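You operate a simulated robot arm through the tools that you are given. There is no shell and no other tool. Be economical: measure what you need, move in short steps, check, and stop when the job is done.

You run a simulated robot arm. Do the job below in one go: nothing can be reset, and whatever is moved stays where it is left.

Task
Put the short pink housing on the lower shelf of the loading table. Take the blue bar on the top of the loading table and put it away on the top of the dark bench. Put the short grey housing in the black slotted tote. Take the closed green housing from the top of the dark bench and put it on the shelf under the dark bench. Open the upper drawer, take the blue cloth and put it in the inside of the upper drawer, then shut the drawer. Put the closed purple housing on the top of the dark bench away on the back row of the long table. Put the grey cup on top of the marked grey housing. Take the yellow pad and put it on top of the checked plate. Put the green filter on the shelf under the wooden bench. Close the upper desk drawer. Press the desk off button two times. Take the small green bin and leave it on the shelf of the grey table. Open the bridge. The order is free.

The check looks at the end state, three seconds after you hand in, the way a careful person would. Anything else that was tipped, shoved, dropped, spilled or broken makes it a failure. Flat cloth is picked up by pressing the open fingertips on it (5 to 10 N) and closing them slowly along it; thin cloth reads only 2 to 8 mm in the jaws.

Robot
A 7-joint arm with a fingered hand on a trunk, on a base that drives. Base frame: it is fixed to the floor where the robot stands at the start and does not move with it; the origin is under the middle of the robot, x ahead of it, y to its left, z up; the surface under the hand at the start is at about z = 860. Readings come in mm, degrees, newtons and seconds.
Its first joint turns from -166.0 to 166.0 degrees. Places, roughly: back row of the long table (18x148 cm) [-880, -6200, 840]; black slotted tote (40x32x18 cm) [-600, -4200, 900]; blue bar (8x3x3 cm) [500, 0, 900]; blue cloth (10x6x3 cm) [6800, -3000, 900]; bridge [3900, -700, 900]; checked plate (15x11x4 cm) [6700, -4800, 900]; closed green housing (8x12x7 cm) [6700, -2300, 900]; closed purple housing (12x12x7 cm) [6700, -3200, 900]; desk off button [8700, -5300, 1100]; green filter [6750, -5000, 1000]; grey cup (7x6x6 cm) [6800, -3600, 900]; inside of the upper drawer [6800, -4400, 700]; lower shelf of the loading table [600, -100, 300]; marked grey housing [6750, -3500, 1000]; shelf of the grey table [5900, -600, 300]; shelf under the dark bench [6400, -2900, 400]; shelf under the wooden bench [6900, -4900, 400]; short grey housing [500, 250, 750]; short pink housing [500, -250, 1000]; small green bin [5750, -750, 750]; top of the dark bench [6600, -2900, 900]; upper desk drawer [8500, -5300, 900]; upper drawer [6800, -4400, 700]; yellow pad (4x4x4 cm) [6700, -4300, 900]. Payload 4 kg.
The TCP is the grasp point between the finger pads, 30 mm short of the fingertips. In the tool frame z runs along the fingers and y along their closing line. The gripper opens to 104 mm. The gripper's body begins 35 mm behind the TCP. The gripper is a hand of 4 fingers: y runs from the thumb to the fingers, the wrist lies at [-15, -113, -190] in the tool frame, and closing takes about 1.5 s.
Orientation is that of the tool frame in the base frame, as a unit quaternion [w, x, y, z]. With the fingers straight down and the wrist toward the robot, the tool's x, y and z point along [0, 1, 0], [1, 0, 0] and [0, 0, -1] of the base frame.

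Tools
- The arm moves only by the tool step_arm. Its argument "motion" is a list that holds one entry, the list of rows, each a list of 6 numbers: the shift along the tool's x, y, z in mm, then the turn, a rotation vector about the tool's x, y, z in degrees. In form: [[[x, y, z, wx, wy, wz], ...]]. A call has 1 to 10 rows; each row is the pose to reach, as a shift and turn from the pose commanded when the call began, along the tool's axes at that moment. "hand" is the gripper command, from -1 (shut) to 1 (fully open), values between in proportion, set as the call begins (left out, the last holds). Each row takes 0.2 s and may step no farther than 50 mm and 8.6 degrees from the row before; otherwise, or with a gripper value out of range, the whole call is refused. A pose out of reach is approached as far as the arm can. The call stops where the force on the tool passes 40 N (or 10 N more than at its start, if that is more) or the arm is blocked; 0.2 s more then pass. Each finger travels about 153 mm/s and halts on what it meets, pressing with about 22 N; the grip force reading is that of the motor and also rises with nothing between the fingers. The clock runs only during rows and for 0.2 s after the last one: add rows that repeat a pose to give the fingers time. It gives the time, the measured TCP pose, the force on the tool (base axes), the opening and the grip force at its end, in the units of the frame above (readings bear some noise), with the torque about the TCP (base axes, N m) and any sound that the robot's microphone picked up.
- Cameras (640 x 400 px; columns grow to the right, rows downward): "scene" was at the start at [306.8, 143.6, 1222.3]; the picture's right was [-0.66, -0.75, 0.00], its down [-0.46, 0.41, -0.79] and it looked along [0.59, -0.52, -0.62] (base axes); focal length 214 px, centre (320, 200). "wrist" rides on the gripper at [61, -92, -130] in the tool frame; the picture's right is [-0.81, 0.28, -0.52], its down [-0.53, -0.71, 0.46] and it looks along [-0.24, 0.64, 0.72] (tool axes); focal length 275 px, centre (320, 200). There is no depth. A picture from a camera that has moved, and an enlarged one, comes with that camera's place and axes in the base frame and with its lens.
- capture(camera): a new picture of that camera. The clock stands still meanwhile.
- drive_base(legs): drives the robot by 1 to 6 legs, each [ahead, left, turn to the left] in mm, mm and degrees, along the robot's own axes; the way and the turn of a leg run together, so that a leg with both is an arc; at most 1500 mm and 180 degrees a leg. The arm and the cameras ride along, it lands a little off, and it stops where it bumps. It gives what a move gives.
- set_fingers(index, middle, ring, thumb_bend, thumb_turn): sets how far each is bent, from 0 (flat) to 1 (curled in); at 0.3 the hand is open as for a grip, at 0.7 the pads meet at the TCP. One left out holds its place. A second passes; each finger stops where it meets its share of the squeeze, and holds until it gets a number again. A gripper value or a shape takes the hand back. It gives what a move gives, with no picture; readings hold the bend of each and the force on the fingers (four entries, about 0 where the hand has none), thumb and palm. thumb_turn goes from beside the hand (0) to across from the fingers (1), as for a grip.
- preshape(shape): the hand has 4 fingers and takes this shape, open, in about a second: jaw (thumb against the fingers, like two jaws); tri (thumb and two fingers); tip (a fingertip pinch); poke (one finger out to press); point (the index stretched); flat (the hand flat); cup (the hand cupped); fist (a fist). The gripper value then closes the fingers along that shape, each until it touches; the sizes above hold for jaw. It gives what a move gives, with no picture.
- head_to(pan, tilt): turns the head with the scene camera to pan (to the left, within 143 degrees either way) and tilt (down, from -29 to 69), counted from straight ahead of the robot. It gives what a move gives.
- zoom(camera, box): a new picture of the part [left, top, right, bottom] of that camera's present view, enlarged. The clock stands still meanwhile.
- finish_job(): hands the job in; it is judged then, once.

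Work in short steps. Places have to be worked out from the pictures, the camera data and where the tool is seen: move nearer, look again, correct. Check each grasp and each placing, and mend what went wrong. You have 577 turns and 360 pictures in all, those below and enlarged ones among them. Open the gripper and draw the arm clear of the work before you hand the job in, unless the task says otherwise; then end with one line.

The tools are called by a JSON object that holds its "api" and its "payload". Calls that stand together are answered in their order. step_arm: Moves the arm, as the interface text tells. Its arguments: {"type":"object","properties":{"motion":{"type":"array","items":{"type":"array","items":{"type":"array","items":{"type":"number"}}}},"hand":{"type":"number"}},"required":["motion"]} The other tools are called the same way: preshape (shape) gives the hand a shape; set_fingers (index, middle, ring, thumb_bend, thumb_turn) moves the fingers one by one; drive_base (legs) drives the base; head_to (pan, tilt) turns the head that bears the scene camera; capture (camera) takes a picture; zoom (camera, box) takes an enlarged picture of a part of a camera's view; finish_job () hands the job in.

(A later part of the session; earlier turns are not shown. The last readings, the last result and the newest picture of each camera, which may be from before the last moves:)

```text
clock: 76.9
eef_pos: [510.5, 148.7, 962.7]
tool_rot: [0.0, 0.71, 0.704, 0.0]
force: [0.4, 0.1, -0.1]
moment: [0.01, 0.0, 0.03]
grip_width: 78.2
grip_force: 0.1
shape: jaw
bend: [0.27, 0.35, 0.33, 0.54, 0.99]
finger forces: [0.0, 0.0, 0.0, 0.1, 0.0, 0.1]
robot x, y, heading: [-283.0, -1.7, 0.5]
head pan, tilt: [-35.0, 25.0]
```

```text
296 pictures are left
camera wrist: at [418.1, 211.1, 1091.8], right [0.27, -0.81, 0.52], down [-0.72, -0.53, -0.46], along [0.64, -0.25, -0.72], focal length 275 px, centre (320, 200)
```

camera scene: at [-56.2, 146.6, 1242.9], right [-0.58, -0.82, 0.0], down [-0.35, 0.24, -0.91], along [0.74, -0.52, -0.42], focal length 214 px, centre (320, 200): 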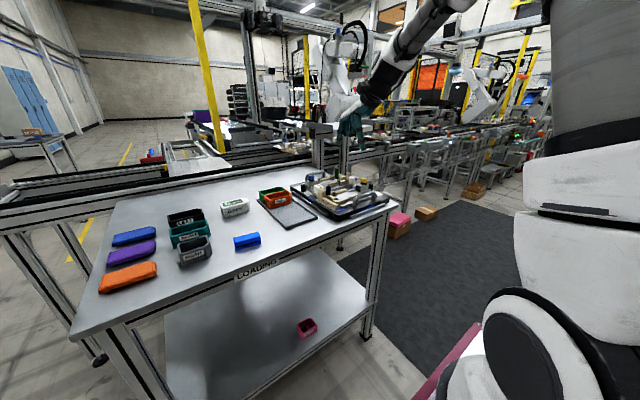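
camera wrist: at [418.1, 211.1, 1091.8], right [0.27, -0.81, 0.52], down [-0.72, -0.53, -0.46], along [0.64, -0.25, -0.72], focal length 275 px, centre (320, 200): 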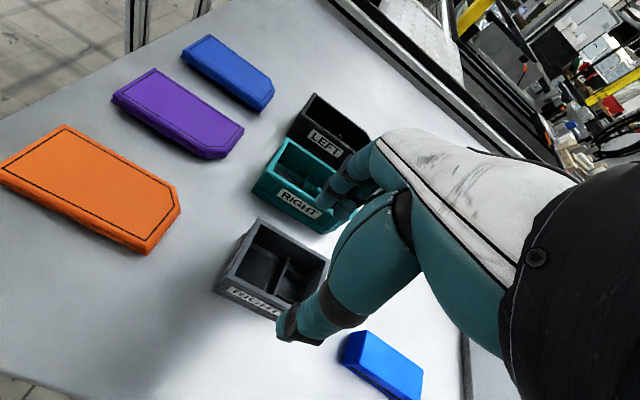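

Centred within a few mm. I lower around the grey housing, then close.

{"api": "step_arm", "payload": {"motion": [[[1, -2, 30, 0, 0, 0], [1, -2, 50, 0, 0, 0], [1, -2, 63, 0, 0, 0]]]}}

{"api": "step_arm", "payload": {"motion": [[[0, 0, 0, 0, 0, 0], [0, 0, 0, 0, 0, 0], [0, 0, 0, 0, 0, 0], [0, 0, 0, 0, 0, 0], [0, 0, 0, 0, 0, 0], [0, 0, 0, 0, 0, 0], [0, 0, 0, 0, 0, 0]]], "hand": -1}}

{"api": "capture", "payload": {"camera": "wrist"}}

```text
clock: 77.7
eef_pos: [509.3, 149.9, 901.6]
tool_rot: [0.0, 0.71, 0.704, 0.0]
force: [-0.2, 0.3, 0.5]
moment: [-0.02, -0.02, 0.01]
grip_width: 78.1
grip_force: 0.2
shape: jaw
bend: [0.27, 0.35, 0.33, 0.54, 0.99]
finger forces: [0.0, 0.0, 0.0, 0.0, 0.0, 0.0]
robot x, y, heading: [-281.3, 2.0, 0.3]
head pan, tilt: [-35.0, 25.0]
```

```text
clock: 79.3
eef_pos: [508.1, 149.3, 898.4]
tool_rot: [0.001, 0.711, 0.703, 0.0]
force: [0.6, -0.5, 0.1]
moment: [0.01, -0.01, -0.01]
grip_width: 48.4
grip_force: 22.5
shape: jaw
bend: [0.74, 0.46, 0.43, 0.71, 1.0]
finger forces: [11.3, 6.0, 2.7, 0.0, 19.9, 0.1]
robot x, y, heading: [-282.9, 0.0, 0.1]
head pan, tilt: [-35.0, 25.0]
```

```text
295 pictures are left
camera wrist: at [417.7, 212.2, 1029.4], right [0.27, -0.81, 0.52], down [-0.72, -0.53, -0.46], along [0.64, -0.25, -0.72], focal length 275 px, centre (320, 200)
```

wrist: 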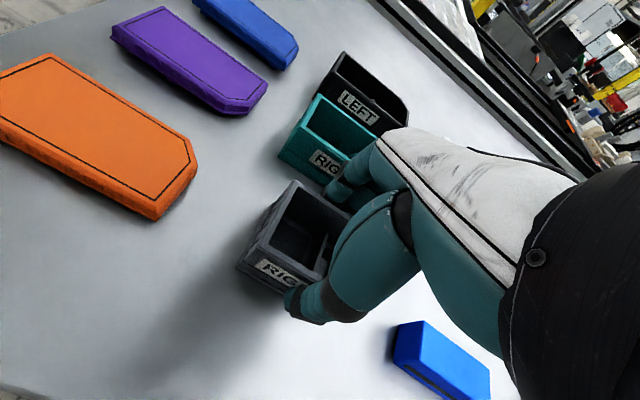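

Same firm grip as before. I lift straight up, then look round to the right (towards the tote at (−600,−4200)) before driving.

{"api": "step_arm", "payload": {"motion": [[[0, 0, -20, 0, 0, 0], [0, 0, -60, 0, 0, 0], [0, 0, -105, 0, 0, 0], [0, 0, -150, 0, 0, 0], [0, 0, -195, 0, 0, 0], [0, 0, -195, 0, 0, 0]]]}}

{"api": "head_to", "payload": {"pan": -90, "tilt": 15}}

{"api": "capture", "payload": {"camera": "scene"}}

{"api": "head_to", "payload": {"pan": -140, "tilt": 15}}

{"api": "capture", "payload": {"camera": "scene"}}

```text
clock: 80.7
eef_pos: [508.1, 149.6, 1094.8]
tool_rot: [0.0, 0.711, 0.703, 0.0]
force: [0.6, -0.3, -0.9]
moment: [0.01, -0.01, -0.04]
grip_width: 48.2
grip_force: 22.4
shape: jaw
bend: [0.74, 0.46, 0.43, 0.71, 1.0]
finger forces: [11.2, 6.0, 2.7, 0.0, 20.0, 0.0]
robot x, y, heading: [-283.7, 1.5, 0.2]
head pan, tilt: [-35.0, 25.0]
```

```text
clock: 81.9
eef_pos: [509.3, 149.6, 1095.4]
tool_rot: [0.0, 0.711, 0.703, 0.0]
force: [-0.1, 0.1, -0.7]
moment: [-0.01, -0.01, -0.03]
grip_width: 48.1
grip_force: 22.4
shape: jaw
bend: [0.74, 0.46, 0.43, 0.71, 1.0]
finger forces: [11.3, 6.0, 2.7, 0.0, 20.0, 0.0]
robot x, y, heading: [-278.4, 0.2, 0.3]
head pan, tilt: [-90.0, 15.0]
```

```text
294 pictures are left
camera scene: at [-39.6, 106.9, 1259.1], right [-1.0, 0.0, 0.0], down [0.0, 0.26, -0.97], along [0.0, -0.97, -0.26], focal length 214 px, centre (320, 200)
```

scene: 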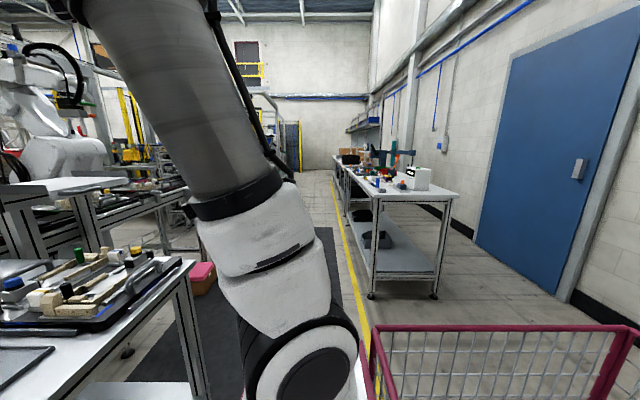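

```text
clock: 83.1
eef_pos: [508.8, 149.4, 1095.4]
tool_rot: [0.001, 0.71, 0.704, 0.0]
force: [-1.0, -0.3, -0.5]
moment: [0.01, 0.02, 0.02]
grip_width: 48.3
grip_force: 22.5
shape: jaw
bend: [0.74, 0.46, 0.43, 0.71, 1.0]
finger forces: [11.3, 6.0, 2.7, 0.0, 19.9, 0.0]
robot x, y, heading: [-281.1, 0.7, 0.3]
head pan, tilt: [-140.0, 15.0]
```

```text
293 pictures are left
camera scene: at [-111.2, 140.1, 1259.1], right [-0.64, 0.76, 0.0], down [0.2, 0.17, -0.97], along [-0.74, -0.62, -0.26], focal length 214 px, centre (320, 200)
```

scene: 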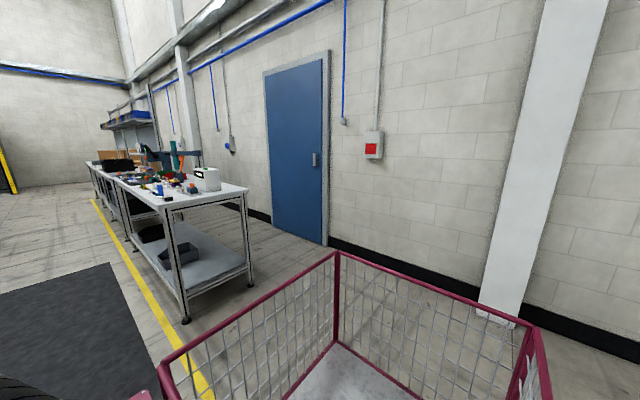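

The bench with the tote runs along x≈−447…−1135 from y≈−1530 on. I back off, turn right 90°, and go down the aisle part way, then look.

{"api": "drive_base", "payload": {"legs": [[-350, 0, 0], [0, 0, -90], [0, 550, 0], [1000, 0, 0]]}}

{"api": "head_to", "payload": {"pan": 0, "tilt": 20}}

{"api": "capture", "payload": {"camera": "scene"}}

```text
clock: 96.8
eef_pos: [111.6, -1801.7, 1096.1]
tool_rot: [0.0, 1.0, 0.008, 0.0]
force: [-0.2, -0.1, -0.9]
moment: [0.02, -0.02, 0.02]
grip_width: 47.5
grip_force: 21.8
shape: jaw
bend: [0.74, 0.46, 0.44, 0.71, 1.0]
finger forces: [11.1, 5.9, 2.7, 0.0, 19.6, 0.1]
robot x, y, heading: [-60.0, -1013.4, -88.7]
head pan, tilt: [-140.0, 15.0]
```

```text
clock: 99.0
eef_pos: [110.5, -1801.6, 1094.5]
tool_rot: [0.001, 1.0, 0.009, 0.001]
force: [1.0, -0.4, -1.3]
moment: [-0.01, 0.01, 0.02]
grip_width: 47.8
grip_force: 21.9
shape: jaw
bend: [0.74, 0.46, 0.44, 0.71, 1.0]
finger forces: [11.1, 5.9, 2.7, 0.0, 19.6, 0.0]
robot x, y, heading: [-62.5, -1014.9, -88.5]
head pan, tilt: [0.0, 20.0]
```

```text
292 pictures are left
camera scene: at [151.3, -1341.6, 1251.0], right [-1.0, -0.03, 0.0], down [-0.01, 0.34, -0.94], along [0.02, -0.94, -0.34], focal length 214 px, centre (320, 200)
```

scene: 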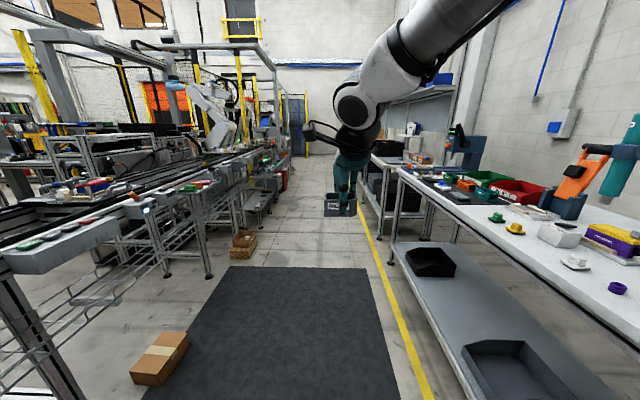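

The aisle is clear. I go further: left 500, ahead 1400.

{"api": "drive_base", "payload": {"legs": [[0, 500, -1.5], [1400, 0, 0]]}}

{"api": "head_to", "payload": {"pan": -35, "tilt": 20}}

{"api": "capture", "payload": {"camera": "scene"}}

```text
clock: 108.5
eef_pos: [534.9, -3199.9, 1094.7]
tool_rot: [0.0, 1.0, -0.022, 0.0]
force: [-0.2, -0.7, -0.8]
moment: [0.02, -0.01, -0.01]
grip_width: 47.6
grip_force: 22.1
shape: jaw
bend: [0.74, 0.46, 0.44, 0.71, 1.0]
finger forces: [11.1, 5.7, 2.8, 0.0, 19.7, 0.0]
robot x, y, heading: [411.3, -2405.2, -91.8]
head pan, tilt: [0.0, 20.0]
```

```text
clock: 109.5
eef_pos: [534.3, -3201.0, 1094.8]
tool_rot: [0.0, 1.0, -0.022, 0.0]
force: [0.1, 0.3, -1.3]
moment: [-0.01, 0.0, -0.04]
grip_width: 47.9
grip_force: 22.0
shape: jaw
bend: [0.74, 0.46, 0.44, 0.71, 1.0]
finger forces: [11.1, 5.8, 2.7, 0.0, 19.6, 0.0]
robot x, y, heading: [410.5, -2405.6, -92.0]
head pan, tilt: [-35.0, 20.0]
```

```text
291 pictures are left
camera scene: at [549.6, -2724.8, 1251.0], right [-0.8, 0.6, 0.0], down [0.21, 0.27, -0.94], along [-0.56, -0.75, -0.34], focal length 214 px, centre (320, 200)
```

scene: 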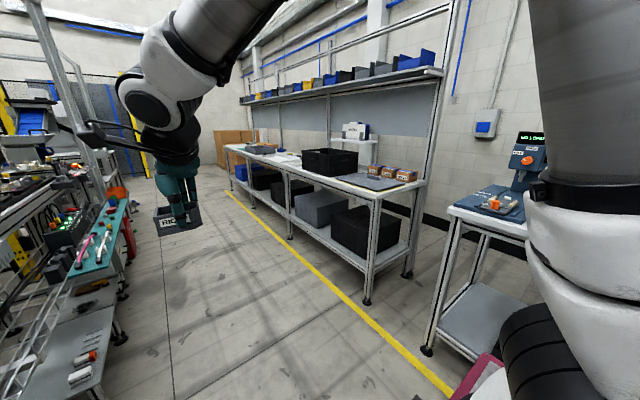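

The tote stands on the second bench near (−620,−4150). I look left for the clearance on the conveyor side before turning.

{"api": "head_to", "payload": {"pan": 25, "tilt": 30}}

{"api": "capture", "payload": {"camera": "scene"}}

```text
clock: 110.8
eef_pos: [534.0, -3199.7, 1094.8]
tool_rot: [0.0, 1.0, -0.023, 0.0]
force: [0.2, 0.0, 0.2]
moment: [0.01, -0.02, -0.03]
grip_width: 47.6
grip_force: 22.0
shape: jaw
bend: [0.74, 0.46, 0.44, 0.71, 1.0]
finger forces: [11.2, 5.8, 2.7, 0.0, 19.7, 0.0]
robot x, y, heading: [410.9, -2408.7, -92.1]
head pan, tilt: [25.0, 30.0]
```

```text
290 pictures are left
camera scene: at [640.9, -2733.6, 1234.9], right [-0.92, -0.39, 0.0], down [-0.2, 0.46, -0.87], along [0.34, -0.8, -0.5], focal length 214 px, centre (320, 200)
```

scene: 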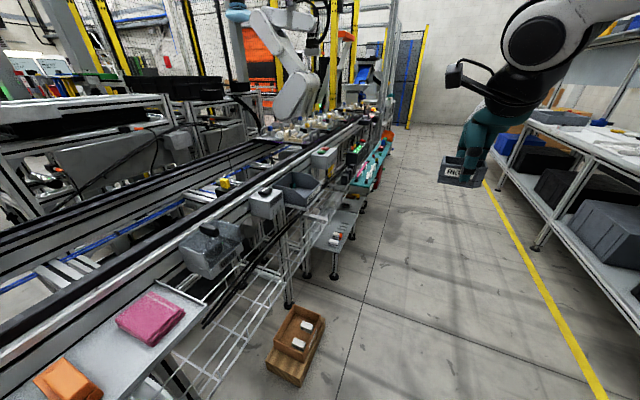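

Clear enough: at x≈200 the base can turn in place. I raise the housing 100 mm, then go right 210 and ahead 1590 to y≈−4000.

{"api": "step_arm", "payload": {"motion": [[[0, 0, -35, 0, 0, 0], [0, 0, -70, 0, 0, 0], [0, 0, -105, 0, 0, 0]]]}}

{"api": "drive_base", "payload": {"legs": [[0, -220, 2], [1000, 0, 0], [590, 0, 0]]}}

{"api": "head_to", "payload": {"pan": -75, "tilt": 20}}

{"api": "capture", "payload": {"camera": "scene"}}

```text
clock: 111.6
eef_pos: [534.7, -3202.7, 1199.6]
tool_rot: [0.0, 1.0, -0.023, 0.001]
force: [0.1, 0.3, -1.0]
moment: [0.01, -0.02, 0.03]
grip_width: 47.5
grip_force: 22.1
shape: jaw
bend: [0.74, 0.46, 0.44, 0.71, 1.0]
finger forces: [11.1, 5.7, 2.7, 0.0, 19.7, 0.0]
robot x, y, heading: [413.0, -2403.5, -92.0]
head pan, tilt: [25.0, 30.0]
```

```text
clock: 121.0
eef_pos: [336.2, -4775.3, 1200.1]
tool_rot: [0.0, 1.0, -0.006, 0.0]
force: [0.7, 0.8, -1.0]
moment: [-0.03, 0.01, 0.03]
grip_width: 47.6
grip_force: 21.4
shape: jaw
bend: [0.74, 0.46, 0.44, 0.71, 1.0]
finger forces: [11.2, 5.8, 2.7, 0.0, 19.7, 0.0]
robot x, y, heading: [189.3, -3981.6, -90.2]
head pan, tilt: [25.0, 30.0]
```

```text
clock: 122.7
eef_pos: [334.8, -4776.1, 1200.5]
tool_rot: [0.0, 1.0, -0.006, 0.0]
force: [-0.9, 0.6, -1.7]
moment: [0.01, 0.01, 0.01]
grip_width: 47.9
grip_force: 22.3
shape: jaw
bend: [0.74, 0.46, 0.44, 0.71, 1.0]
finger forces: [11.1, 5.8, 2.7, 0.0, 19.7, 0.1]
robot x, y, heading: [186.9, -3978.7, -90.1]
head pan, tilt: [-75.0, 20.0]
```

```text
289 pictures are left
camera scene: at [298.7, -4245.6, 1251.0], right [-0.26, 0.97, 0.0], down [0.33, 0.09, -0.94], along [-0.91, -0.24, -0.34], focal length 214 px, centre (320, 200)
```

scene: 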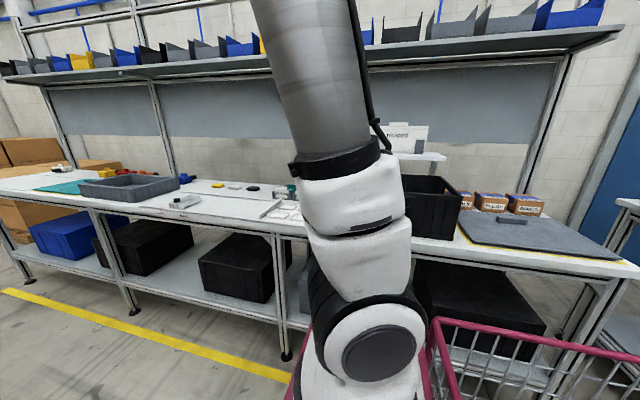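

All low around the bench under z≈1520. I turn the base right 90°.

{"api": "drive_base", "payload": {"legs": [[0, 0, -90]]}}

{"api": "head_to", "payload": {"pan": -10, "tilt": 35}}

{"api": "capture", "payload": {"camera": "scene"}}

{"api": "capture", "payload": {"camera": "wrist"}}

```text
clock: 126.9
eef_pos: [-606.9, -4130.1, 1199.8]
tool_rot: [-0.001, -0.702, 0.712, 0.001]
force: [-0.1, -0.6, -1.2]
moment: [0.03, 0.02, -0.01]
grip_width: 47.3
grip_force: 21.6
shape: jaw
bend: [0.74, 0.46, 0.44, 0.72, 1.0]
finger forces: [10.9, 5.8, 2.7, 0.0, 19.4, 0.0]
robot x, y, heading: [188.1, -3981.8, 179.9]
head pan, tilt: [-75.0, 20.0]
```

```text
clock: 128.3
eef_pos: [-606.6, -4130.0, 1200.2]
tool_rot: [0.001, -0.703, 0.712, 0.0]
force: [0.3, -0.2, -1.2]
moment: [0.0, 0.01, 0.03]
grip_width: 47.2
grip_force: 21.7
shape: jaw
bend: [0.74, 0.46, 0.44, 0.72, 1.0]
finger forces: [11.0, 5.7, 2.7, 0.0, 19.4, 0.1]
robot x, y, heading: [186.2, -3981.2, 180.1]
head pan, tilt: [-10.0, 35.0]
```

```text
288 pictures are left
camera scene: at [-138.1, -4165.0, 1227.1], right [0.18, 0.98, 0.0], down [0.56, -0.1, -0.82], along [-0.81, 0.14, -0.57], focal length 214 px, centre (320, 200)
```

scene: 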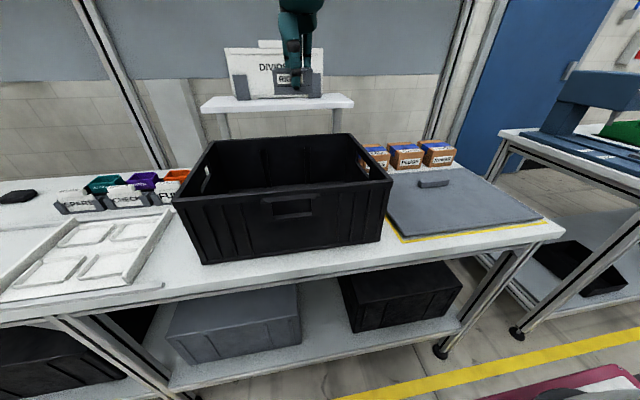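

```text
287 pictures are left
camera wrist: at [-515.2, -4192.6, 1329.3], right [-0.26, 0.81, 0.52], down [0.72, 0.52, -0.46], along [-0.64, 0.25, -0.72], focal length 275 px, centre (320, 200)
```

wrist: 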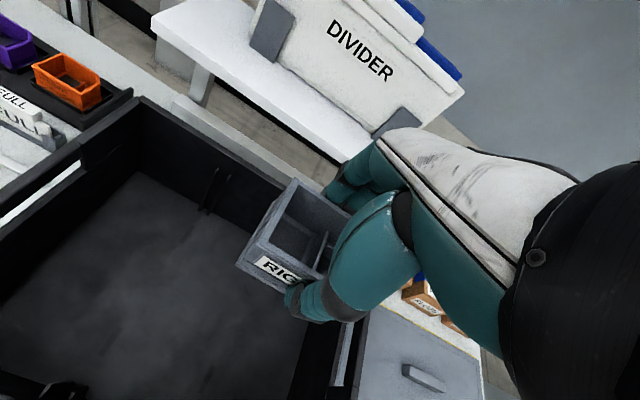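

The tote's inside spans about x −440…−700, y −3980…−4340. I shift 25 mm to centre in y, and lower the housing into it.

{"api": "step_arm", "payload": {"motion": [[[25, 0, 0, 0, 0, 0], [25, 0, 45, 0, 0, 0], [25, 0, 90, 0, 0, 0], [25, 0, 135, 0, 0, 0], [25, 0, 180, 0, 0, 0], [25, 0, 220, 0, 0, 0], [25, 0, 250, 0, 0, 0], [25, 0, 270, 0, 0, 0]]]}}

{"api": "capture", "payload": {"camera": "scene"}}

{"api": "capture", "payload": {"camera": "wrist"}}

```text
clock: 130.1
eef_pos: [-605.9, -4154.6, 928.5]
tool_rot: [0.0, -0.703, 0.711, 0.001]
force: [-0.1, 0.5, -1.7]
moment: [-0.04, 0.0, -0.01]
grip_width: 46.7
grip_force: 22.0
shape: jaw
bend: [0.74, 0.46, 0.44, 0.72, 1.0]
finger forces: [11.0, 5.6, 2.7, 0.0, 19.3, 0.0]
robot x, y, heading: [185.5, -3983.2, 180.2]
head pan, tilt: [-10.0, 35.0]
```

```text
286 pictures are left
camera scene: at [-138.0, -4164.9, 1227.2], right [0.18, 0.98, 0.0], down [0.56, -0.1, -0.82], along [-0.81, 0.14, -0.57], focal length 214 px, centre (320, 200)
```

scene: 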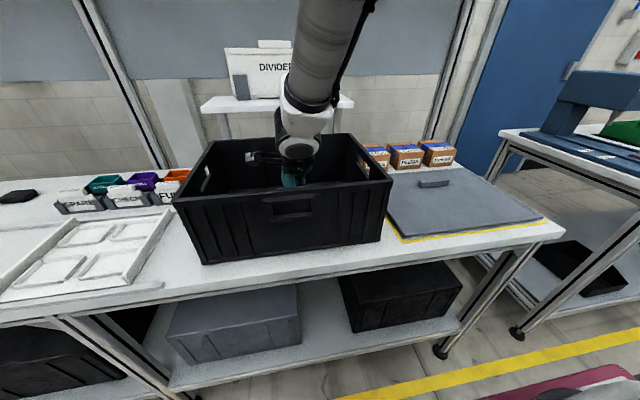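

```text
285 pictures are left
camera wrist: at [-514.8, -4215.9, 1058.8], right [-0.26, 0.81, 0.52], down [0.72, 0.52, -0.46], along [-0.64, 0.25, -0.72], focal length 275 px, centre (320, 200)
```

wrist: 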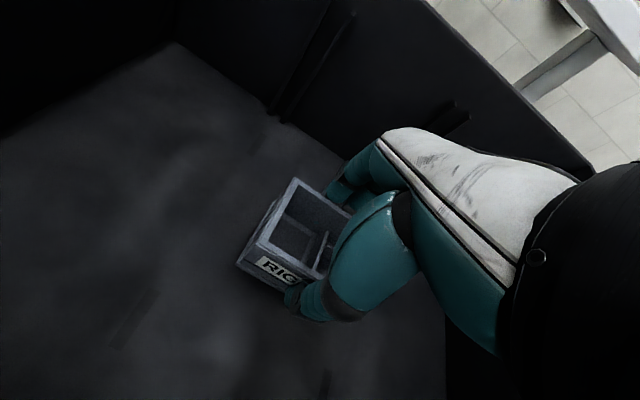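

Inside the tote with clearance all round. I lower in small steps to contact.

{"api": "step_arm", "payload": {"motion": [[[0, 0, 6, 0, 0, 0], [0, 0, 12, 0, 0, 0], [0, 0, 17, 0, 0, 0], [0, 0, 22, 0, 0, 0], [0, 0, 27, 0, 0, 0], [0, 0, 32, 0, 0, 0]]]}}

```text
clock: 131.5
eef_pos: [-606.0, -4155.8, 896.9]
tool_rot: [0.001, -0.703, 0.711, 0.001]
force: [0.6, 0.6, 4.9]
moment: [0.0, -0.03, 0.0]
grip_width: 47.0
grip_force: 21.6
shape: jaw
bend: [0.74, 0.46, 0.44, 0.72, 1.0]
finger forces: [11.2, 5.7, 2.8, 0.0, 20.9, 0.1]
robot x, y, heading: [186.9, -3977.1, 180.2]
head pan, tilt: [-10.0, 35.0]
```

Just touching (5 N). I open to 80 mm and rise out.

{"api": "step_arm", "payload": {"motion": [[[0, 0, 0, 0, 0, 0], [0, 0, 0, 0, 0, 0], [0, 0, 0, 0, 0, 0], [0, 0, 0, 0, 0, 0], [0, 0, -20, 0, 0, 0], [0, 0, -60, 0, 0, 0]]], "hand": 0.55}}

{"api": "capture", "payload": {"camera": "wrist"}}

{"api": "step_arm", "payload": {"motion": [[[0, 0, -50, 0, 0, 0], [0, 0, -100, 0, 0, 0], [0, 0, -150, 0, 0, 0], [0, 0, -200, 0, 0, 0], [0, 0, -245, 0, 0, 0]]]}}

```text
clock: 132.9
eef_pos: [-606.0, -4155.7, 958.4]
tool_rot: [0.0, -0.702, 0.712, 0.0]
force: [0.0, -0.6, -0.8]
moment: [0.01, -0.04, 0.01]
grip_width: 80.6
grip_force: 0.1
shape: jaw
bend: [0.27, 0.35, 0.32, 0.52, 0.99]
finger forces: [0.0, 0.0, 0.0, 0.0, 0.0, 0.1]
robot x, y, heading: [185.5, -3983.6, 179.9]
head pan, tilt: [-10.0, 35.0]
```

```text
284 pictures are left
camera wrist: at [-514.8, -4217.8, 1087.2], right [-0.26, 0.81, 0.52], down [0.72, 0.52, -0.46], along [-0.64, 0.25, -0.72], focal length 275 px, centre (320, 200)
```

wrist: 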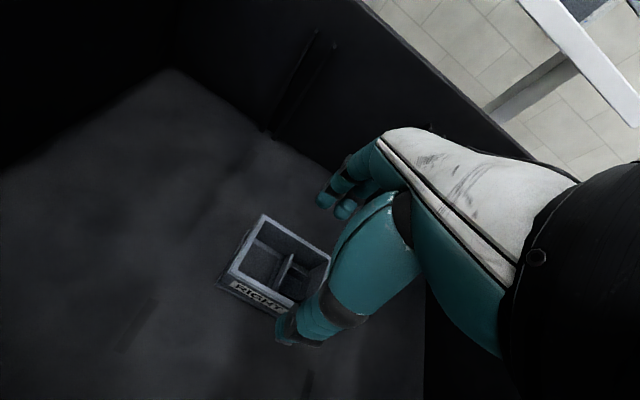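

```text
clock: 134.1
eef_pos: [-605.7, -4154.8, 1201.5]
tool_rot: [0.0, -0.702, 0.712, 0.0]
force: [-0.5, -0.7, -0.6]
moment: [0.01, 0.0, -0.01]
grip_width: 80.3
grip_force: 0.0
shape: jaw
bend: [0.27, 0.35, 0.32, 0.52, 0.99]
finger forces: [0.0, 0.0, 0.1, 0.1, 0.0, 0.0]
robot x, y, heading: [189.1, -3980.3, 180.0]
head pan, tilt: [-10.0, 35.0]
```

Grey housing is upright in the tote. Now back to the loading table: turn left, reverse down the aisle, and face the table again.

{"api": "drive_base", "payload": {"legs": [[0, 0, 90], [-1500, 0, 0], [-1400, 0, 0]]}}

```text
clock: 151.9
eef_pos: [376.5, -1869.3, 1201.3]
tool_rot: [0.0, 1.0, -0.01, 0.0]
force: [-0.3, -0.3, 0.8]
moment: [-0.01, -0.04, 0.0]
grip_width: 80.6
grip_force: 0.1
shape: jaw
bend: [0.27, 0.35, 0.32, 0.52, 0.99]
finger forces: [0.0, 0.1, 0.0, 0.0, 0.0, 0.0]
robot x, y, heading: [208.3, -1076.6, -90.6]
head pan, tilt: [-10.0, 35.0]
```

{"api": "drive_base", "payload": {"legs": [[0, -490, 0.6], [-1075, 0, 0], [0, 0, 90]]}}

{"api": "capture", "payload": {"camera": "wrist"}}

```text
clock: 154.3
eef_pos: [7.4, -1860.0, 1201.7]
tool_rot: [0.001, 1.0, 0.004, -0.001]
force: [-0.5, -0.4, -0.2]
moment: [0.01, 0.01, 0.03]
grip_width: 80.2
grip_force: 0.0
shape: jaw
bend: [0.27, 0.35, 0.32, 0.52, 0.99]
finger forces: [0.1, 0.0, 0.0, 0.1, 0.1, 0.0]
robot x, y, heading: [-184.9, -1066.9, -88.6]
head pan, tilt: [-10.0, 35.0]
stopped in leg 1: the robot was blocked; the commanded pose is now the measured one
```

```text
283 pictures are left
camera wrist: at [67.4, -1767.3, 1331.4], right [-0.81, -0.28, 0.52], down [-0.54, 0.71, -0.46], along [-0.24, -0.65, -0.72], focal length 275 px, centre (320, 200)
```

wrist: 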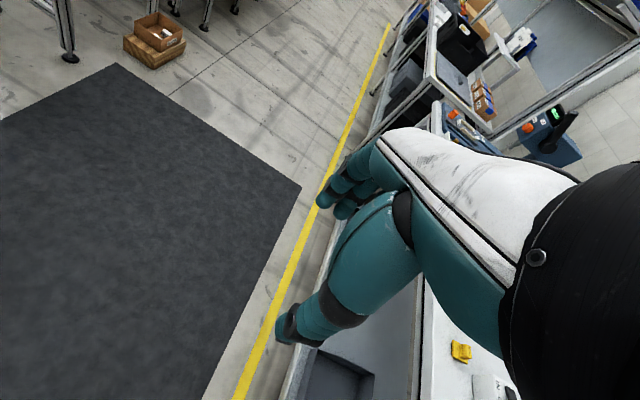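

The base bumped at its right side, probably the bench's near corner. I look.

{"api": "head_to", "payload": {"pan": -55, "tilt": 40}}

{"api": "capture", "payload": {"camera": "scene"}}

```text
clock: 155.5
eef_pos: [8.4, -1859.4, 1201.8]
tool_rot: [0.002, 1.0, 0.005, 0.0]
force: [0.0, 0.2, 0.2]
moment: [0.02, -0.01, -0.01]
grip_width: 80.4
grip_force: 0.1
shape: jaw
bend: [0.27, 0.35, 0.32, 0.52, 0.99]
finger forces: [0.0, 0.0, 0.1, 0.1, 0.1, 0.0]
robot x, y, heading: [-186.4, -1072.5, -88.9]
head pan, tilt: [-55.0, 40.0]
```

```text
282 pictures are left
camera scene: at [-44.0, -1356.0, 1219.6], right [-0.59, 0.81, 0.0], down [0.52, 0.38, -0.77], along [-0.62, -0.45, -0.64], focal length 214 px, centre (320, 200)
```

scene: 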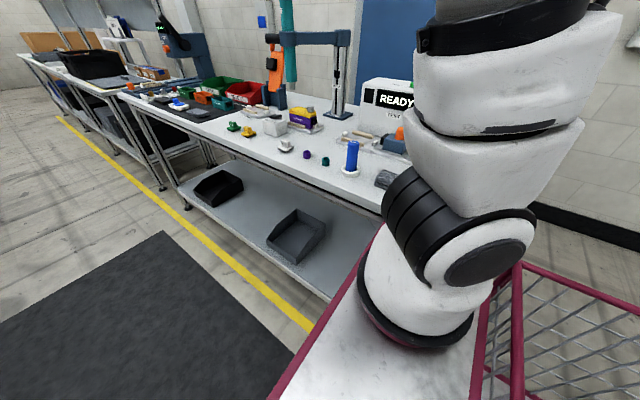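

Just the deck corner against the bench end; nothing has shifted. I move off left, reverse further, then across and turn.

{"api": "drive_base", "payload": {"legs": [[0, 90, 0], [-500, 0, -1.1], [0, -190, 0], [-570, 0, 0]]}}

```text
clock: 163.0
eef_pos: [-119.2, -812.0, 1202.1]
tool_rot: [0.001, 1.0, -0.012, 0.0]
force: [-0.2, -0.2, -0.8]
moment: [0.01, 0.0, -0.02]
grip_width: 80.3
grip_force: 0.1
shape: jaw
bend: [0.27, 0.35, 0.32, 0.52, 0.99]
finger forces: [0.0, 0.1, 0.0, 0.0, 0.0, 0.0]
robot x, y, heading: [-283.9, -16.6, -90.5]
head pan, tilt: [-55.0, 40.0]
```

{"api": "drive_base", "payload": {"legs": [[0, 0, 90.5]]}}

{"api": "capture", "payload": {"camera": "wrist"}}

```text
clock: 167.3
eef_pos: [510.8, 154.2, 1202.0]
tool_rot: [0.001, 0.713, 0.702, 0.001]
force: [0.1, 0.1, -0.6]
moment: [-0.01, 0.0, 0.03]
grip_width: 80.3
grip_force: 0.0
shape: jaw
bend: [0.27, 0.35, 0.32, 0.52, 0.99]
finger forces: [0.0, 0.2, 0.1, 0.1, 0.0, 0.1]
robot x, y, heading: [-279.5, -16.8, -0.0]
head pan, tilt: [-55.0, 40.0]
```

```text
281 pictures are left
camera wrist: at [419.3, 217.1, 1331.3], right [0.26, -0.81, 0.52], down [-0.72, -0.52, -0.46], along [0.64, -0.25, -0.72], focal length 275 px, centre (320, 200)
```

wrist: 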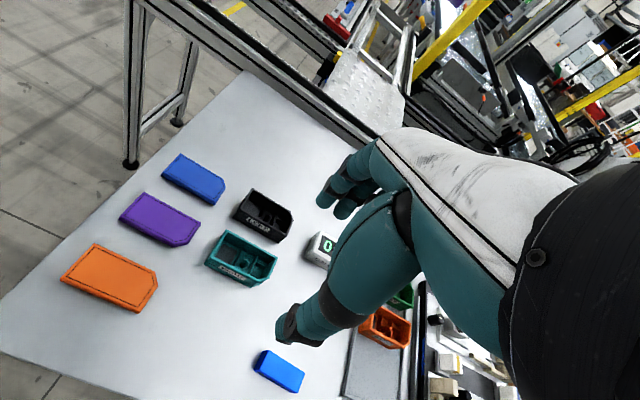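

Blue bar at about (482,27), turned ~6°. I move over it with 62 mm opening and matching yaw.

{"api": "step_arm", "payload": {"motion": [[[-30, -7, 30, 0, 0, 2], [-60, -14, 65, 0, 0, 4], [-90, -21, 100, 0, 0, 5], [-120, -29, 135, 0, 0, 5], [-127, -29, 180, 0, 0, 5], [-127, -29, 220, 0, 0, 5], [-127, -29, 250, 0, 0, 5], [-127, -29, 250, 0, 0, 5]]], "hand": 0.2}}

{"api": "capture", "payload": {"camera": "wrist"}}

```text
clock: 169.1
eef_pos: [480.6, 28.0, 950.3]
tool_rot: [0.001, 0.743, 0.67, 0.001]
force: [-0.1, -0.9, -0.3]
moment: [0.01, -0.02, -0.03]
grip_width: 62.6
grip_force: 0.0
shape: jaw
bend: [0.29, 0.41, 0.37, 0.64, 1.0]
finger forces: [0.0, 0.0, 0.0, 0.1, 0.0, 0.1]
robot x, y, heading: [-283.5, -15.9, -0.4]
head pan, tilt: [-55.0, 40.0]
```

```text
280 pictures are left
camera wrist: at [394.6, 99.0, 1079.8], right [0.19, -0.83, 0.52], down [-0.76, -0.46, -0.46], along [0.62, -0.31, -0.72], focal length 275 px, centre (320, 200)
```

wrist: 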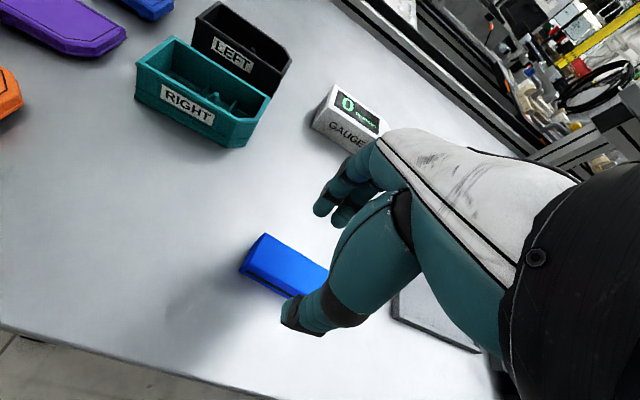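

Lined up; I lower to z≈893, then close.

{"api": "step_arm", "payload": {"motion": [[[-5, 0, 30, 0, 0, 0], [-5, 0, 48, 0, 0, 0], [-5, 0, 57, 0, 0, 0], [-5, 0, 57, 0, 0, 0]]]}}

{"api": "step_arm", "payload": {"motion": [[[0, 0, 0, 0, 0, 0], [0, 0, 0, 0, 0, 0], [0, 0, 0, 0, 0, 0], [0, 0, 0, 0, 0, 0], [0, 0, 0, 0, 0, 0], [0, 0, 0, 0, 0, 0], [0, 0, 0, 0, 0, 0]]], "hand": -1}}

{"api": "step_arm", "payload": {"motion": [[[0, 0, -20, 0, 0, 0], [0, 0, -60, 0, 0, 0], [0, 0, -105, 0, 0, 0], [0, 0, -150, 0, 0, 0], [0, 0, -195, 0, 0, 0]]]}}

{"api": "capture", "payload": {"camera": "wrist"}}

```text
clock: 170.1
eef_pos: [478.7, 23.0, 892.2]
tool_rot: [0.002, 0.742, 0.67, 0.002]
force: [-0.6, 0.3, 0.2]
moment: [0.01, -0.03, -0.02]
grip_width: 62.6
grip_force: 0.1
shape: jaw
bend: [0.29, 0.41, 0.37, 0.64, 1.0]
finger forces: [0.0, 0.0, 0.0, 0.0, 0.1, 0.0]
robot x, y, heading: [-281.8, -20.6, -0.2]
head pan, tilt: [-55.0, 40.0]
```

```text
clock: 171.7
eef_pos: [479.4, 22.9, 892.9]
tool_rot: [0.001, 0.743, 0.669, 0.0]
force: [-0.3, 0.1, 0.2]
moment: [0.0, -0.02, 0.01]
grip_width: 25.4
grip_force: 22.1
shape: jaw
bend: [0.74, 0.57, 0.57, 0.75, 1.0]
finger forces: [10.2, 6.6, 2.5, 0.0, 19.6, 0.1]
robot x, y, heading: [-282.6, -14.4, -0.0]
head pan, tilt: [-55.0, 40.0]
```

```text
clock: 172.9
eef_pos: [479.4, 24.5, 1090.5]
tool_rot: [0.0, 0.742, 0.67, 0.001]
force: [-0.2, 0.1, -1.3]
moment: [0.01, 0.0, 0.02]
grip_width: 25.5
grip_force: 21.8
shape: jaw
bend: [0.74, 0.57, 0.57, 0.75, 1.0]
finger forces: [10.4, 6.7, 2.7, 0.1, 19.8, 0.1]
robot x, y, heading: [-281.5, -15.2, -0.1]
head pan, tilt: [-55.0, 40.0]
```

```text
279 pictures are left
camera wrist: at [394.8, 94.0, 1220.5], right [0.19, -0.83, 0.52], down [-0.76, -0.46, -0.46], along [0.62, -0.31, -0.72], focal length 275 px, centre (320, 200)
```

wrist: 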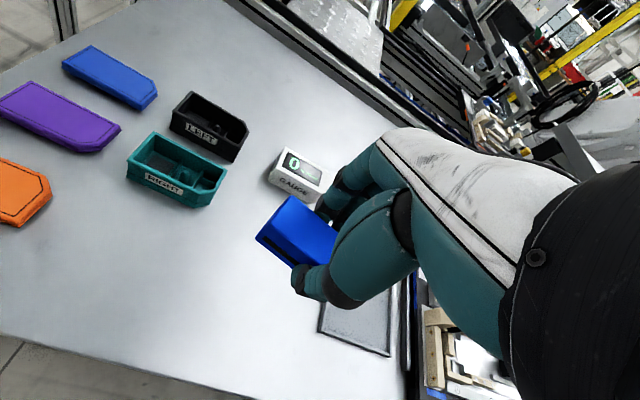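

Bar held. Now I look for the way to the other side: ahead-left over the conveyor and behind.

{"api": "head_to", "payload": {"pan": 25, "tilt": 12}}

{"api": "capture", "payload": {"camera": "scene"}}

{"api": "head_to", "payload": {"pan": -15, "tilt": 8}}

{"api": "capture", "payload": {"camera": "scene"}}

```text
clock: 174.4
eef_pos: [479.7, 22.8, 1090.4]
tool_rot: [0.0, 0.742, 0.67, 0.001]
force: [-0.7, -0.5, -1.8]
moment: [0.02, 0.01, 0.0]
grip_width: 25.6
grip_force: 22.3
shape: jaw
bend: [0.74, 0.57, 0.57, 0.75, 1.0]
finger forces: [10.5, 6.7, 2.6, 0.0, 19.8, 0.0]
robot x, y, heading: [-283.3, -15.3, -0.2]
head pan, tilt: [25.0, 12.0]
```

```text
278 pictures are left
camera scene: at [44.3, 222.3, 1264.0], right [0.42, -0.91, 0.0], down [-0.19, -0.09, -0.98], along [0.89, 0.41, -0.21], focal length 214 px, centre (320, 200)
```

scene: 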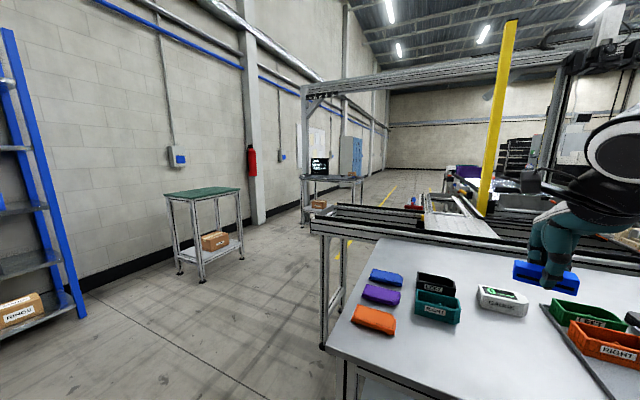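

```text
clock: 175.5
eef_pos: [480.8, 23.9, 1090.4]
tool_rot: [0.001, 0.742, 0.67, 0.001]
force: [-0.2, -0.6, -1.5]
moment: [-0.03, 0.0, 0.04]
grip_width: 25.7
grip_force: 21.8
shape: jaw
bend: [0.74, 0.57, 0.57, 0.75, 1.0]
finger forces: [10.4, 6.8, 2.6, 0.0, 19.6, 0.1]
robot x, y, heading: [-283.2, -20.3, 0.1]
head pan, tilt: [-15.0, 8.0]
```

```text
277 pictures are left
camera scene: at [49.2, 159.0, 1270.5], right [-0.26, -0.97, 0.0], down [-0.13, 0.04, -0.99], along [0.96, -0.26, -0.14], focal length 214 px, centre (320, 200)
```

scene: 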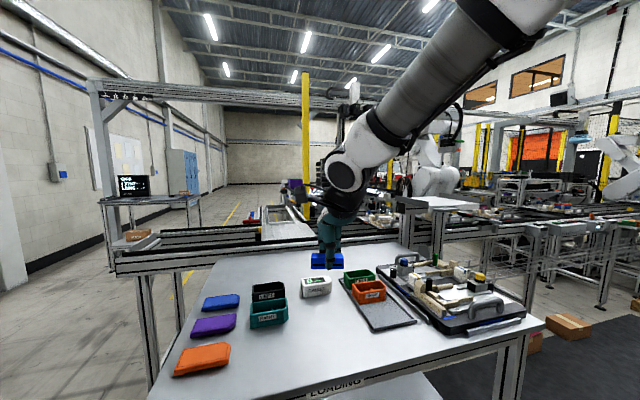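

The way is round the conveyor's left end. I back off 200, go left 1500 and ahead 2000, then look again.

{"api": "drive_base", "payload": {"legs": [[-200, 0, 0], [0, 1500, 0], [1500, 0, 0], [1000, 0, 0]]}}

{"api": "head_to", "payload": {"pan": -30, "tilt": 10}}

{"api": "capture", "payload": {"camera": "scene"}}

```text
clock: 195.9
eef_pos: [2802.7, 1503.6, 1089.2]
tool_rot: [0.001, 0.746, 0.666, 0.002]
force: [1.2, 0.2, -1.5]
moment: [-0.02, 0.0, -0.01]
grip_width: 25.4
grip_force: 22.1
shape: jaw
bend: [0.74, 0.57, 0.57, 0.75, 1.0]
finger forces: [10.4, 6.7, 2.6, 0.0, 19.7, 0.0]
robot x, y, heading: [2038.8, 1472.4, -0.5]
head pan, tilt: [-15.0, 8.0]
```

```text
clock: 196.7
eef_pos: [2802.2, 1501.2, 1090.5]
tool_rot: [0.002, 0.746, 0.666, 0.0]
force: [-0.4, 0.3, -2.2]
moment: [0.0, 0.01, -0.01]
grip_width: 25.6
grip_force: 22.2
shape: jaw
bend: [0.74, 0.57, 0.57, 0.75, 1.0]
finger forces: [10.3, 6.7, 2.6, 0.0, 19.7, 0.0]
robot x, y, heading: [2039.4, 1469.1, -0.9]
head pan, tilt: [-30.0, 10.0]
```

```text
276 pictures are left
camera scene: at [2363.1, 1620.3, 1267.3], right [-0.51, -0.86, 0.0], down [-0.15, 0.09, -0.98], along [0.85, -0.5, -0.17], focal length 214 px, centre (320, 200)
```

scene: 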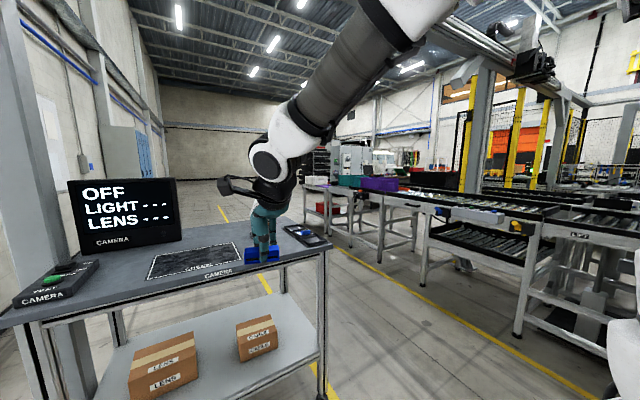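

The camera table is right ahead; the aisle is to the right of it (y −350…1050). I strafe right 1120 and look.

{"api": "drive_base", "payload": {"legs": [[0, -1120, 0.9]]}}

{"api": "capture", "payload": {"camera": "scene"}}

```text
clock: 201.2
eef_pos: [2801.0, 589.2, 1091.3]
tool_rot: [0.0, 0.745, 0.667, 0.001]
force: [-0.6, 0.2, -0.7]
moment: [0.0, -0.01, 0.0]
grip_width: 25.5
grip_force: 22.1
shape: jaw
bend: [0.74, 0.57, 0.58, 0.75, 1.0]
finger forces: [10.5, 6.5, 2.6, 0.0, 19.8, 0.0]
robot x, y, heading: [2033.4, 552.2, 0.0]
head pan, tilt: [-30.0, 10.0]
stopped in leg 1: the robot was blocked; the commanded pose is now the measured one
```

```text
275 pictures are left
camera scene: at [2359.8, 705.9, 1267.2], right [-0.5, -0.86, 0.0], down [-0.15, 0.09, -0.98], along [0.85, -0.49, -0.17], focal length 214 px, centre (320, 200)
```

scene: 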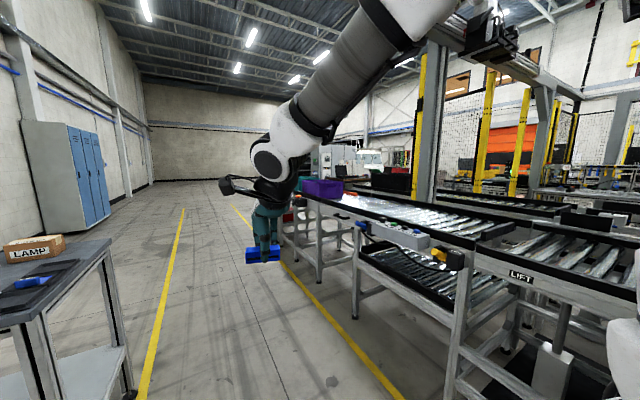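

Something low on my right stopped me; the aisle opens ahead. I step left 80 and drive ahead 1200.

{"api": "drive_base", "payload": {"legs": [[0, 80, 0], [1200, 0, 0]]}}

{"api": "head_to", "payload": {"pan": -50, "tilt": 15}}

{"api": "capture", "payload": {"camera": "scene"}}

{"api": "head_to", "payload": {"pan": 0, "tilt": 12}}

{"api": "capture", "payload": {"camera": "scene"}}

```text
clock: 208.0
eef_pos: [4017.9, 624.2, 1090.9]
tool_rot: [0.001, 0.755, 0.655, 0.002]
force: [-0.7, -0.9, -0.7]
moment: [0.0, 0.02, -0.01]
grip_width: 25.2
grip_force: 22.1
shape: jaw
bend: [0.74, 0.57, 0.58, 0.75, 1.0]
finger forces: [10.4, 6.7, 2.6, 0.0, 19.8, 0.0]
robot x, y, heading: [3252.3, 611.4, -1.9]
head pan, tilt: [-30.0, 10.0]
```

```text
clock: 208.9
eef_pos: [4017.5, 624.5, 1090.6]
tool_rot: [0.001, 0.755, 0.656, 0.002]
force: [0.5, -0.1, -1.2]
moment: [0.02, -0.03, 0.02]
grip_width: 25.5
grip_force: 22.1
shape: jaw
bend: [0.74, 0.57, 0.58, 0.75, 1.0]
finger forces: [10.6, 6.6, 2.5, 0.0, 19.6, 0.0]
robot x, y, heading: [3253.6, 608.5, -2.0]
head pan, tilt: [-50.0, 15.0]
```

```text
274 pictures are left
camera scene: at [3560.1, 730.6, 1259.1], right [-0.79, -0.62, 0.0], down [-0.16, 0.2, -0.97], along [0.6, -0.76, -0.26], focal length 214 px, centre (320, 200)
```

scene: 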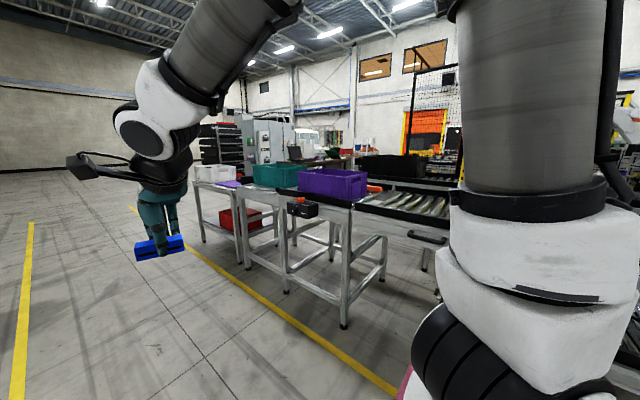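

```text
clock: 210.0
eef_pos: [4017.5, 624.0, 1090.9]
tool_rot: [0.001, 0.754, 0.656, 0.001]
force: [-0.2, 0.0, -1.0]
moment: [0.01, -0.02, -0.01]
grip_width: 25.4
grip_force: 21.9
shape: jaw
bend: [0.74, 0.57, 0.58, 0.75, 1.0]
finger forces: [10.5, 6.6, 2.6, 0.0, 19.6, 0.0]
robot x, y, heading: [3254.4, 612.0, -1.9]
head pan, tilt: [0.0, 12.0]
```

```text
273 pictures are left
camera scene: at [3595.6, 800.8, 1264.0], right [-0.03, -1.0, 0.0], down [-0.21, 0.01, -0.98], along [0.98, -0.03, -0.21], focal length 214 px, centre (320, 200)
```

scene: 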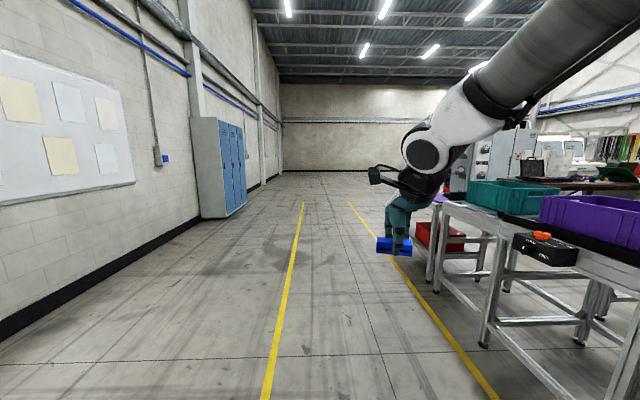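

The bridge seems to be the roller section right of the purple tray, near (3900,−700). I'll deliver the bar first; ahead 1400 and look right.

{"api": "zoom", "payload": {"camera": "scene", "box": [440, 130, 640, 280]}}

{"api": "drive_base", "payload": {"legs": [[0, 60, 1.9], [1400, 0, 0]]}}

{"api": "head_to", "payload": {"pan": -55, "tilt": 12}}

{"api": "capture", "payload": {"camera": "scene"}}

```text
2.67 times, centred on (540, 205) of scene
camera zoom: at [3595.6, 800.8, 1264.0], right [-0.03, -1.0, 0.0], down [-0.21, 0.01, -0.98], along [0.98, -0.03, -0.21], focal length 572 px, centre (-267, 187)
```

zoom: 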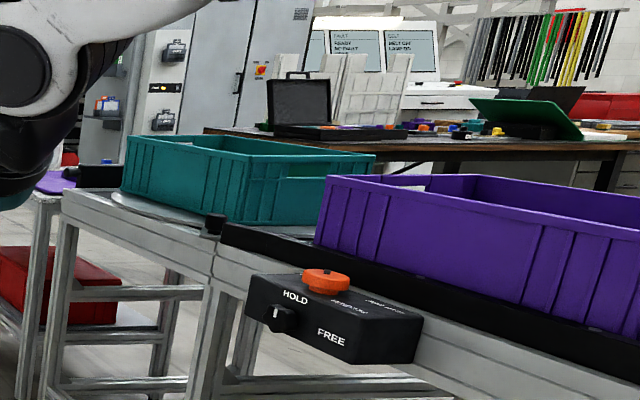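

```text
clock: 217.6
eef_pos: [5409.6, 720.1, 1091.7]
tool_rot: [0.001, 0.742, 0.671, 0.002]
force: [0.2, -0.3, -1.2]
moment: [0.02, 0.03, -0.02]
grip_width: 25.5
grip_force: 22.4
shape: jaw
bend: [0.74, 0.57, 0.58, 0.75, 1.0]
finger forces: [10.5, 6.6, 2.6, 0.0, 19.6, 0.0]
robot x, y, heading: [4644.1, 678.1, 0.5]
head pan, tilt: [0.0, 12.0]
```

```text
clock: 218.8
eef_pos: [5409.0, 719.9, 1091.5]
tool_rot: [0.0, 0.741, 0.671, 0.001]
force: [-0.2, -1.2, -0.9]
moment: [-0.03, 0.0, 0.01]
grip_width: 25.6
grip_force: 22.6
shape: jaw
bend: [0.74, 0.57, 0.58, 0.75, 1.0]
finger forces: [10.4, 6.6, 2.6, 0.0, 19.7, 0.0]
robot x, y, heading: [4649.1, 675.7, 0.6]
head pan, tilt: [-55.0, 12.0]
```

```text
271 pictures are left
camera scene: at [4940.6, 802.4, 1264.0], right [-0.81, -0.58, 0.0], down [-0.12, 0.17, -0.98], along [0.57, -0.8, -0.21], focal length 214 px, centre (320, 200)
```

scene: 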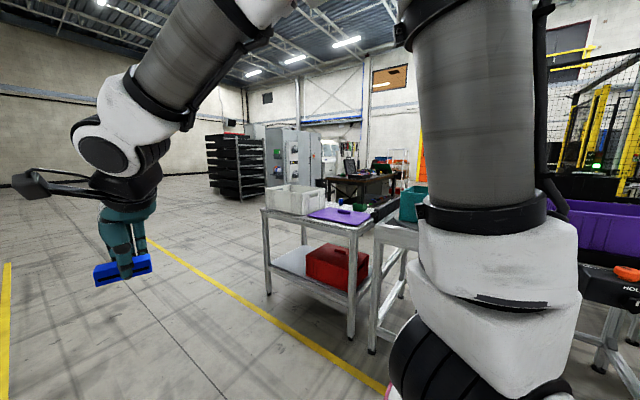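

The grey table (with white tray, purple pad, green thing) is ahead right; the dark bench lies beyond. I go round its far side: ahead 2250, turn right, and look.

{"api": "drive_base", "payload": {"legs": [[1200, 0, 0], [1050, 0, 0], [0, 0, -90]]}}

{"api": "head_to", "payload": {"pan": 0, "tilt": 15}}

{"api": "capture", "payload": {"camera": "scene"}}

```text
clock: 233.8
eef_pos: [6945.7, -63.9, 1090.5]
tool_rot: [0.002, 0.998, -0.055, 0.001]
force: [-0.3, 0.1, -2.0]
moment: [0.01, -0.02, 0.02]
grip_width: 25.3
grip_force: 21.8
shape: jaw
bend: [0.74, 0.57, 0.58, 0.75, 1.0]
finger forces: [10.4, 6.4, 2.5, 0.0, 19.4, 0.0]
robot x, y, heading: [6911.2, 700.6, -89.9]
head pan, tilt: [-55.0, 12.0]
```

```text
clock: 235.0
eef_pos: [6946.1, -64.3, 1091.4]
tool_rot: [0.002, 0.998, -0.055, 0.001]
force: [0.0, -0.6, -2.0]
moment: [-0.01, 0.0, 0.01]
grip_width: 25.4
grip_force: 22.1
shape: jaw
bend: [0.74, 0.57, 0.58, 0.75, 1.0]
finger forces: [10.3, 6.5, 2.5, 0.0, 19.3, 0.0]
robot x, y, heading: [6909.7, 701.3, -90.1]
head pan, tilt: [0.0, 15.0]
```

```text
270 pictures are left
camera scene: at [7110.5, 366.9, 1259.1], right [-1.0, 0.0, 0.0], down [0.0, 0.26, -0.97], along [0.0, -0.97, -0.26], focal length 214 px, centre (320, 200)
```

scene: 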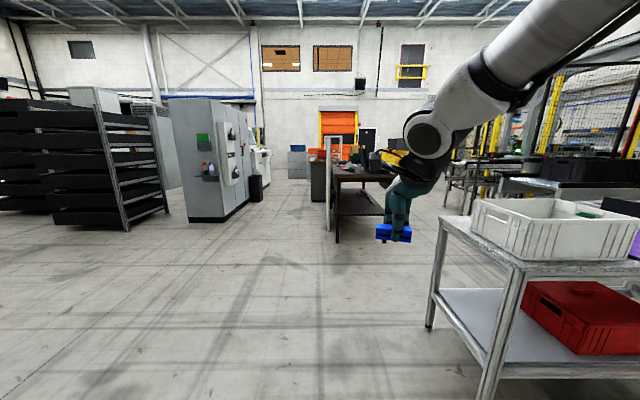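

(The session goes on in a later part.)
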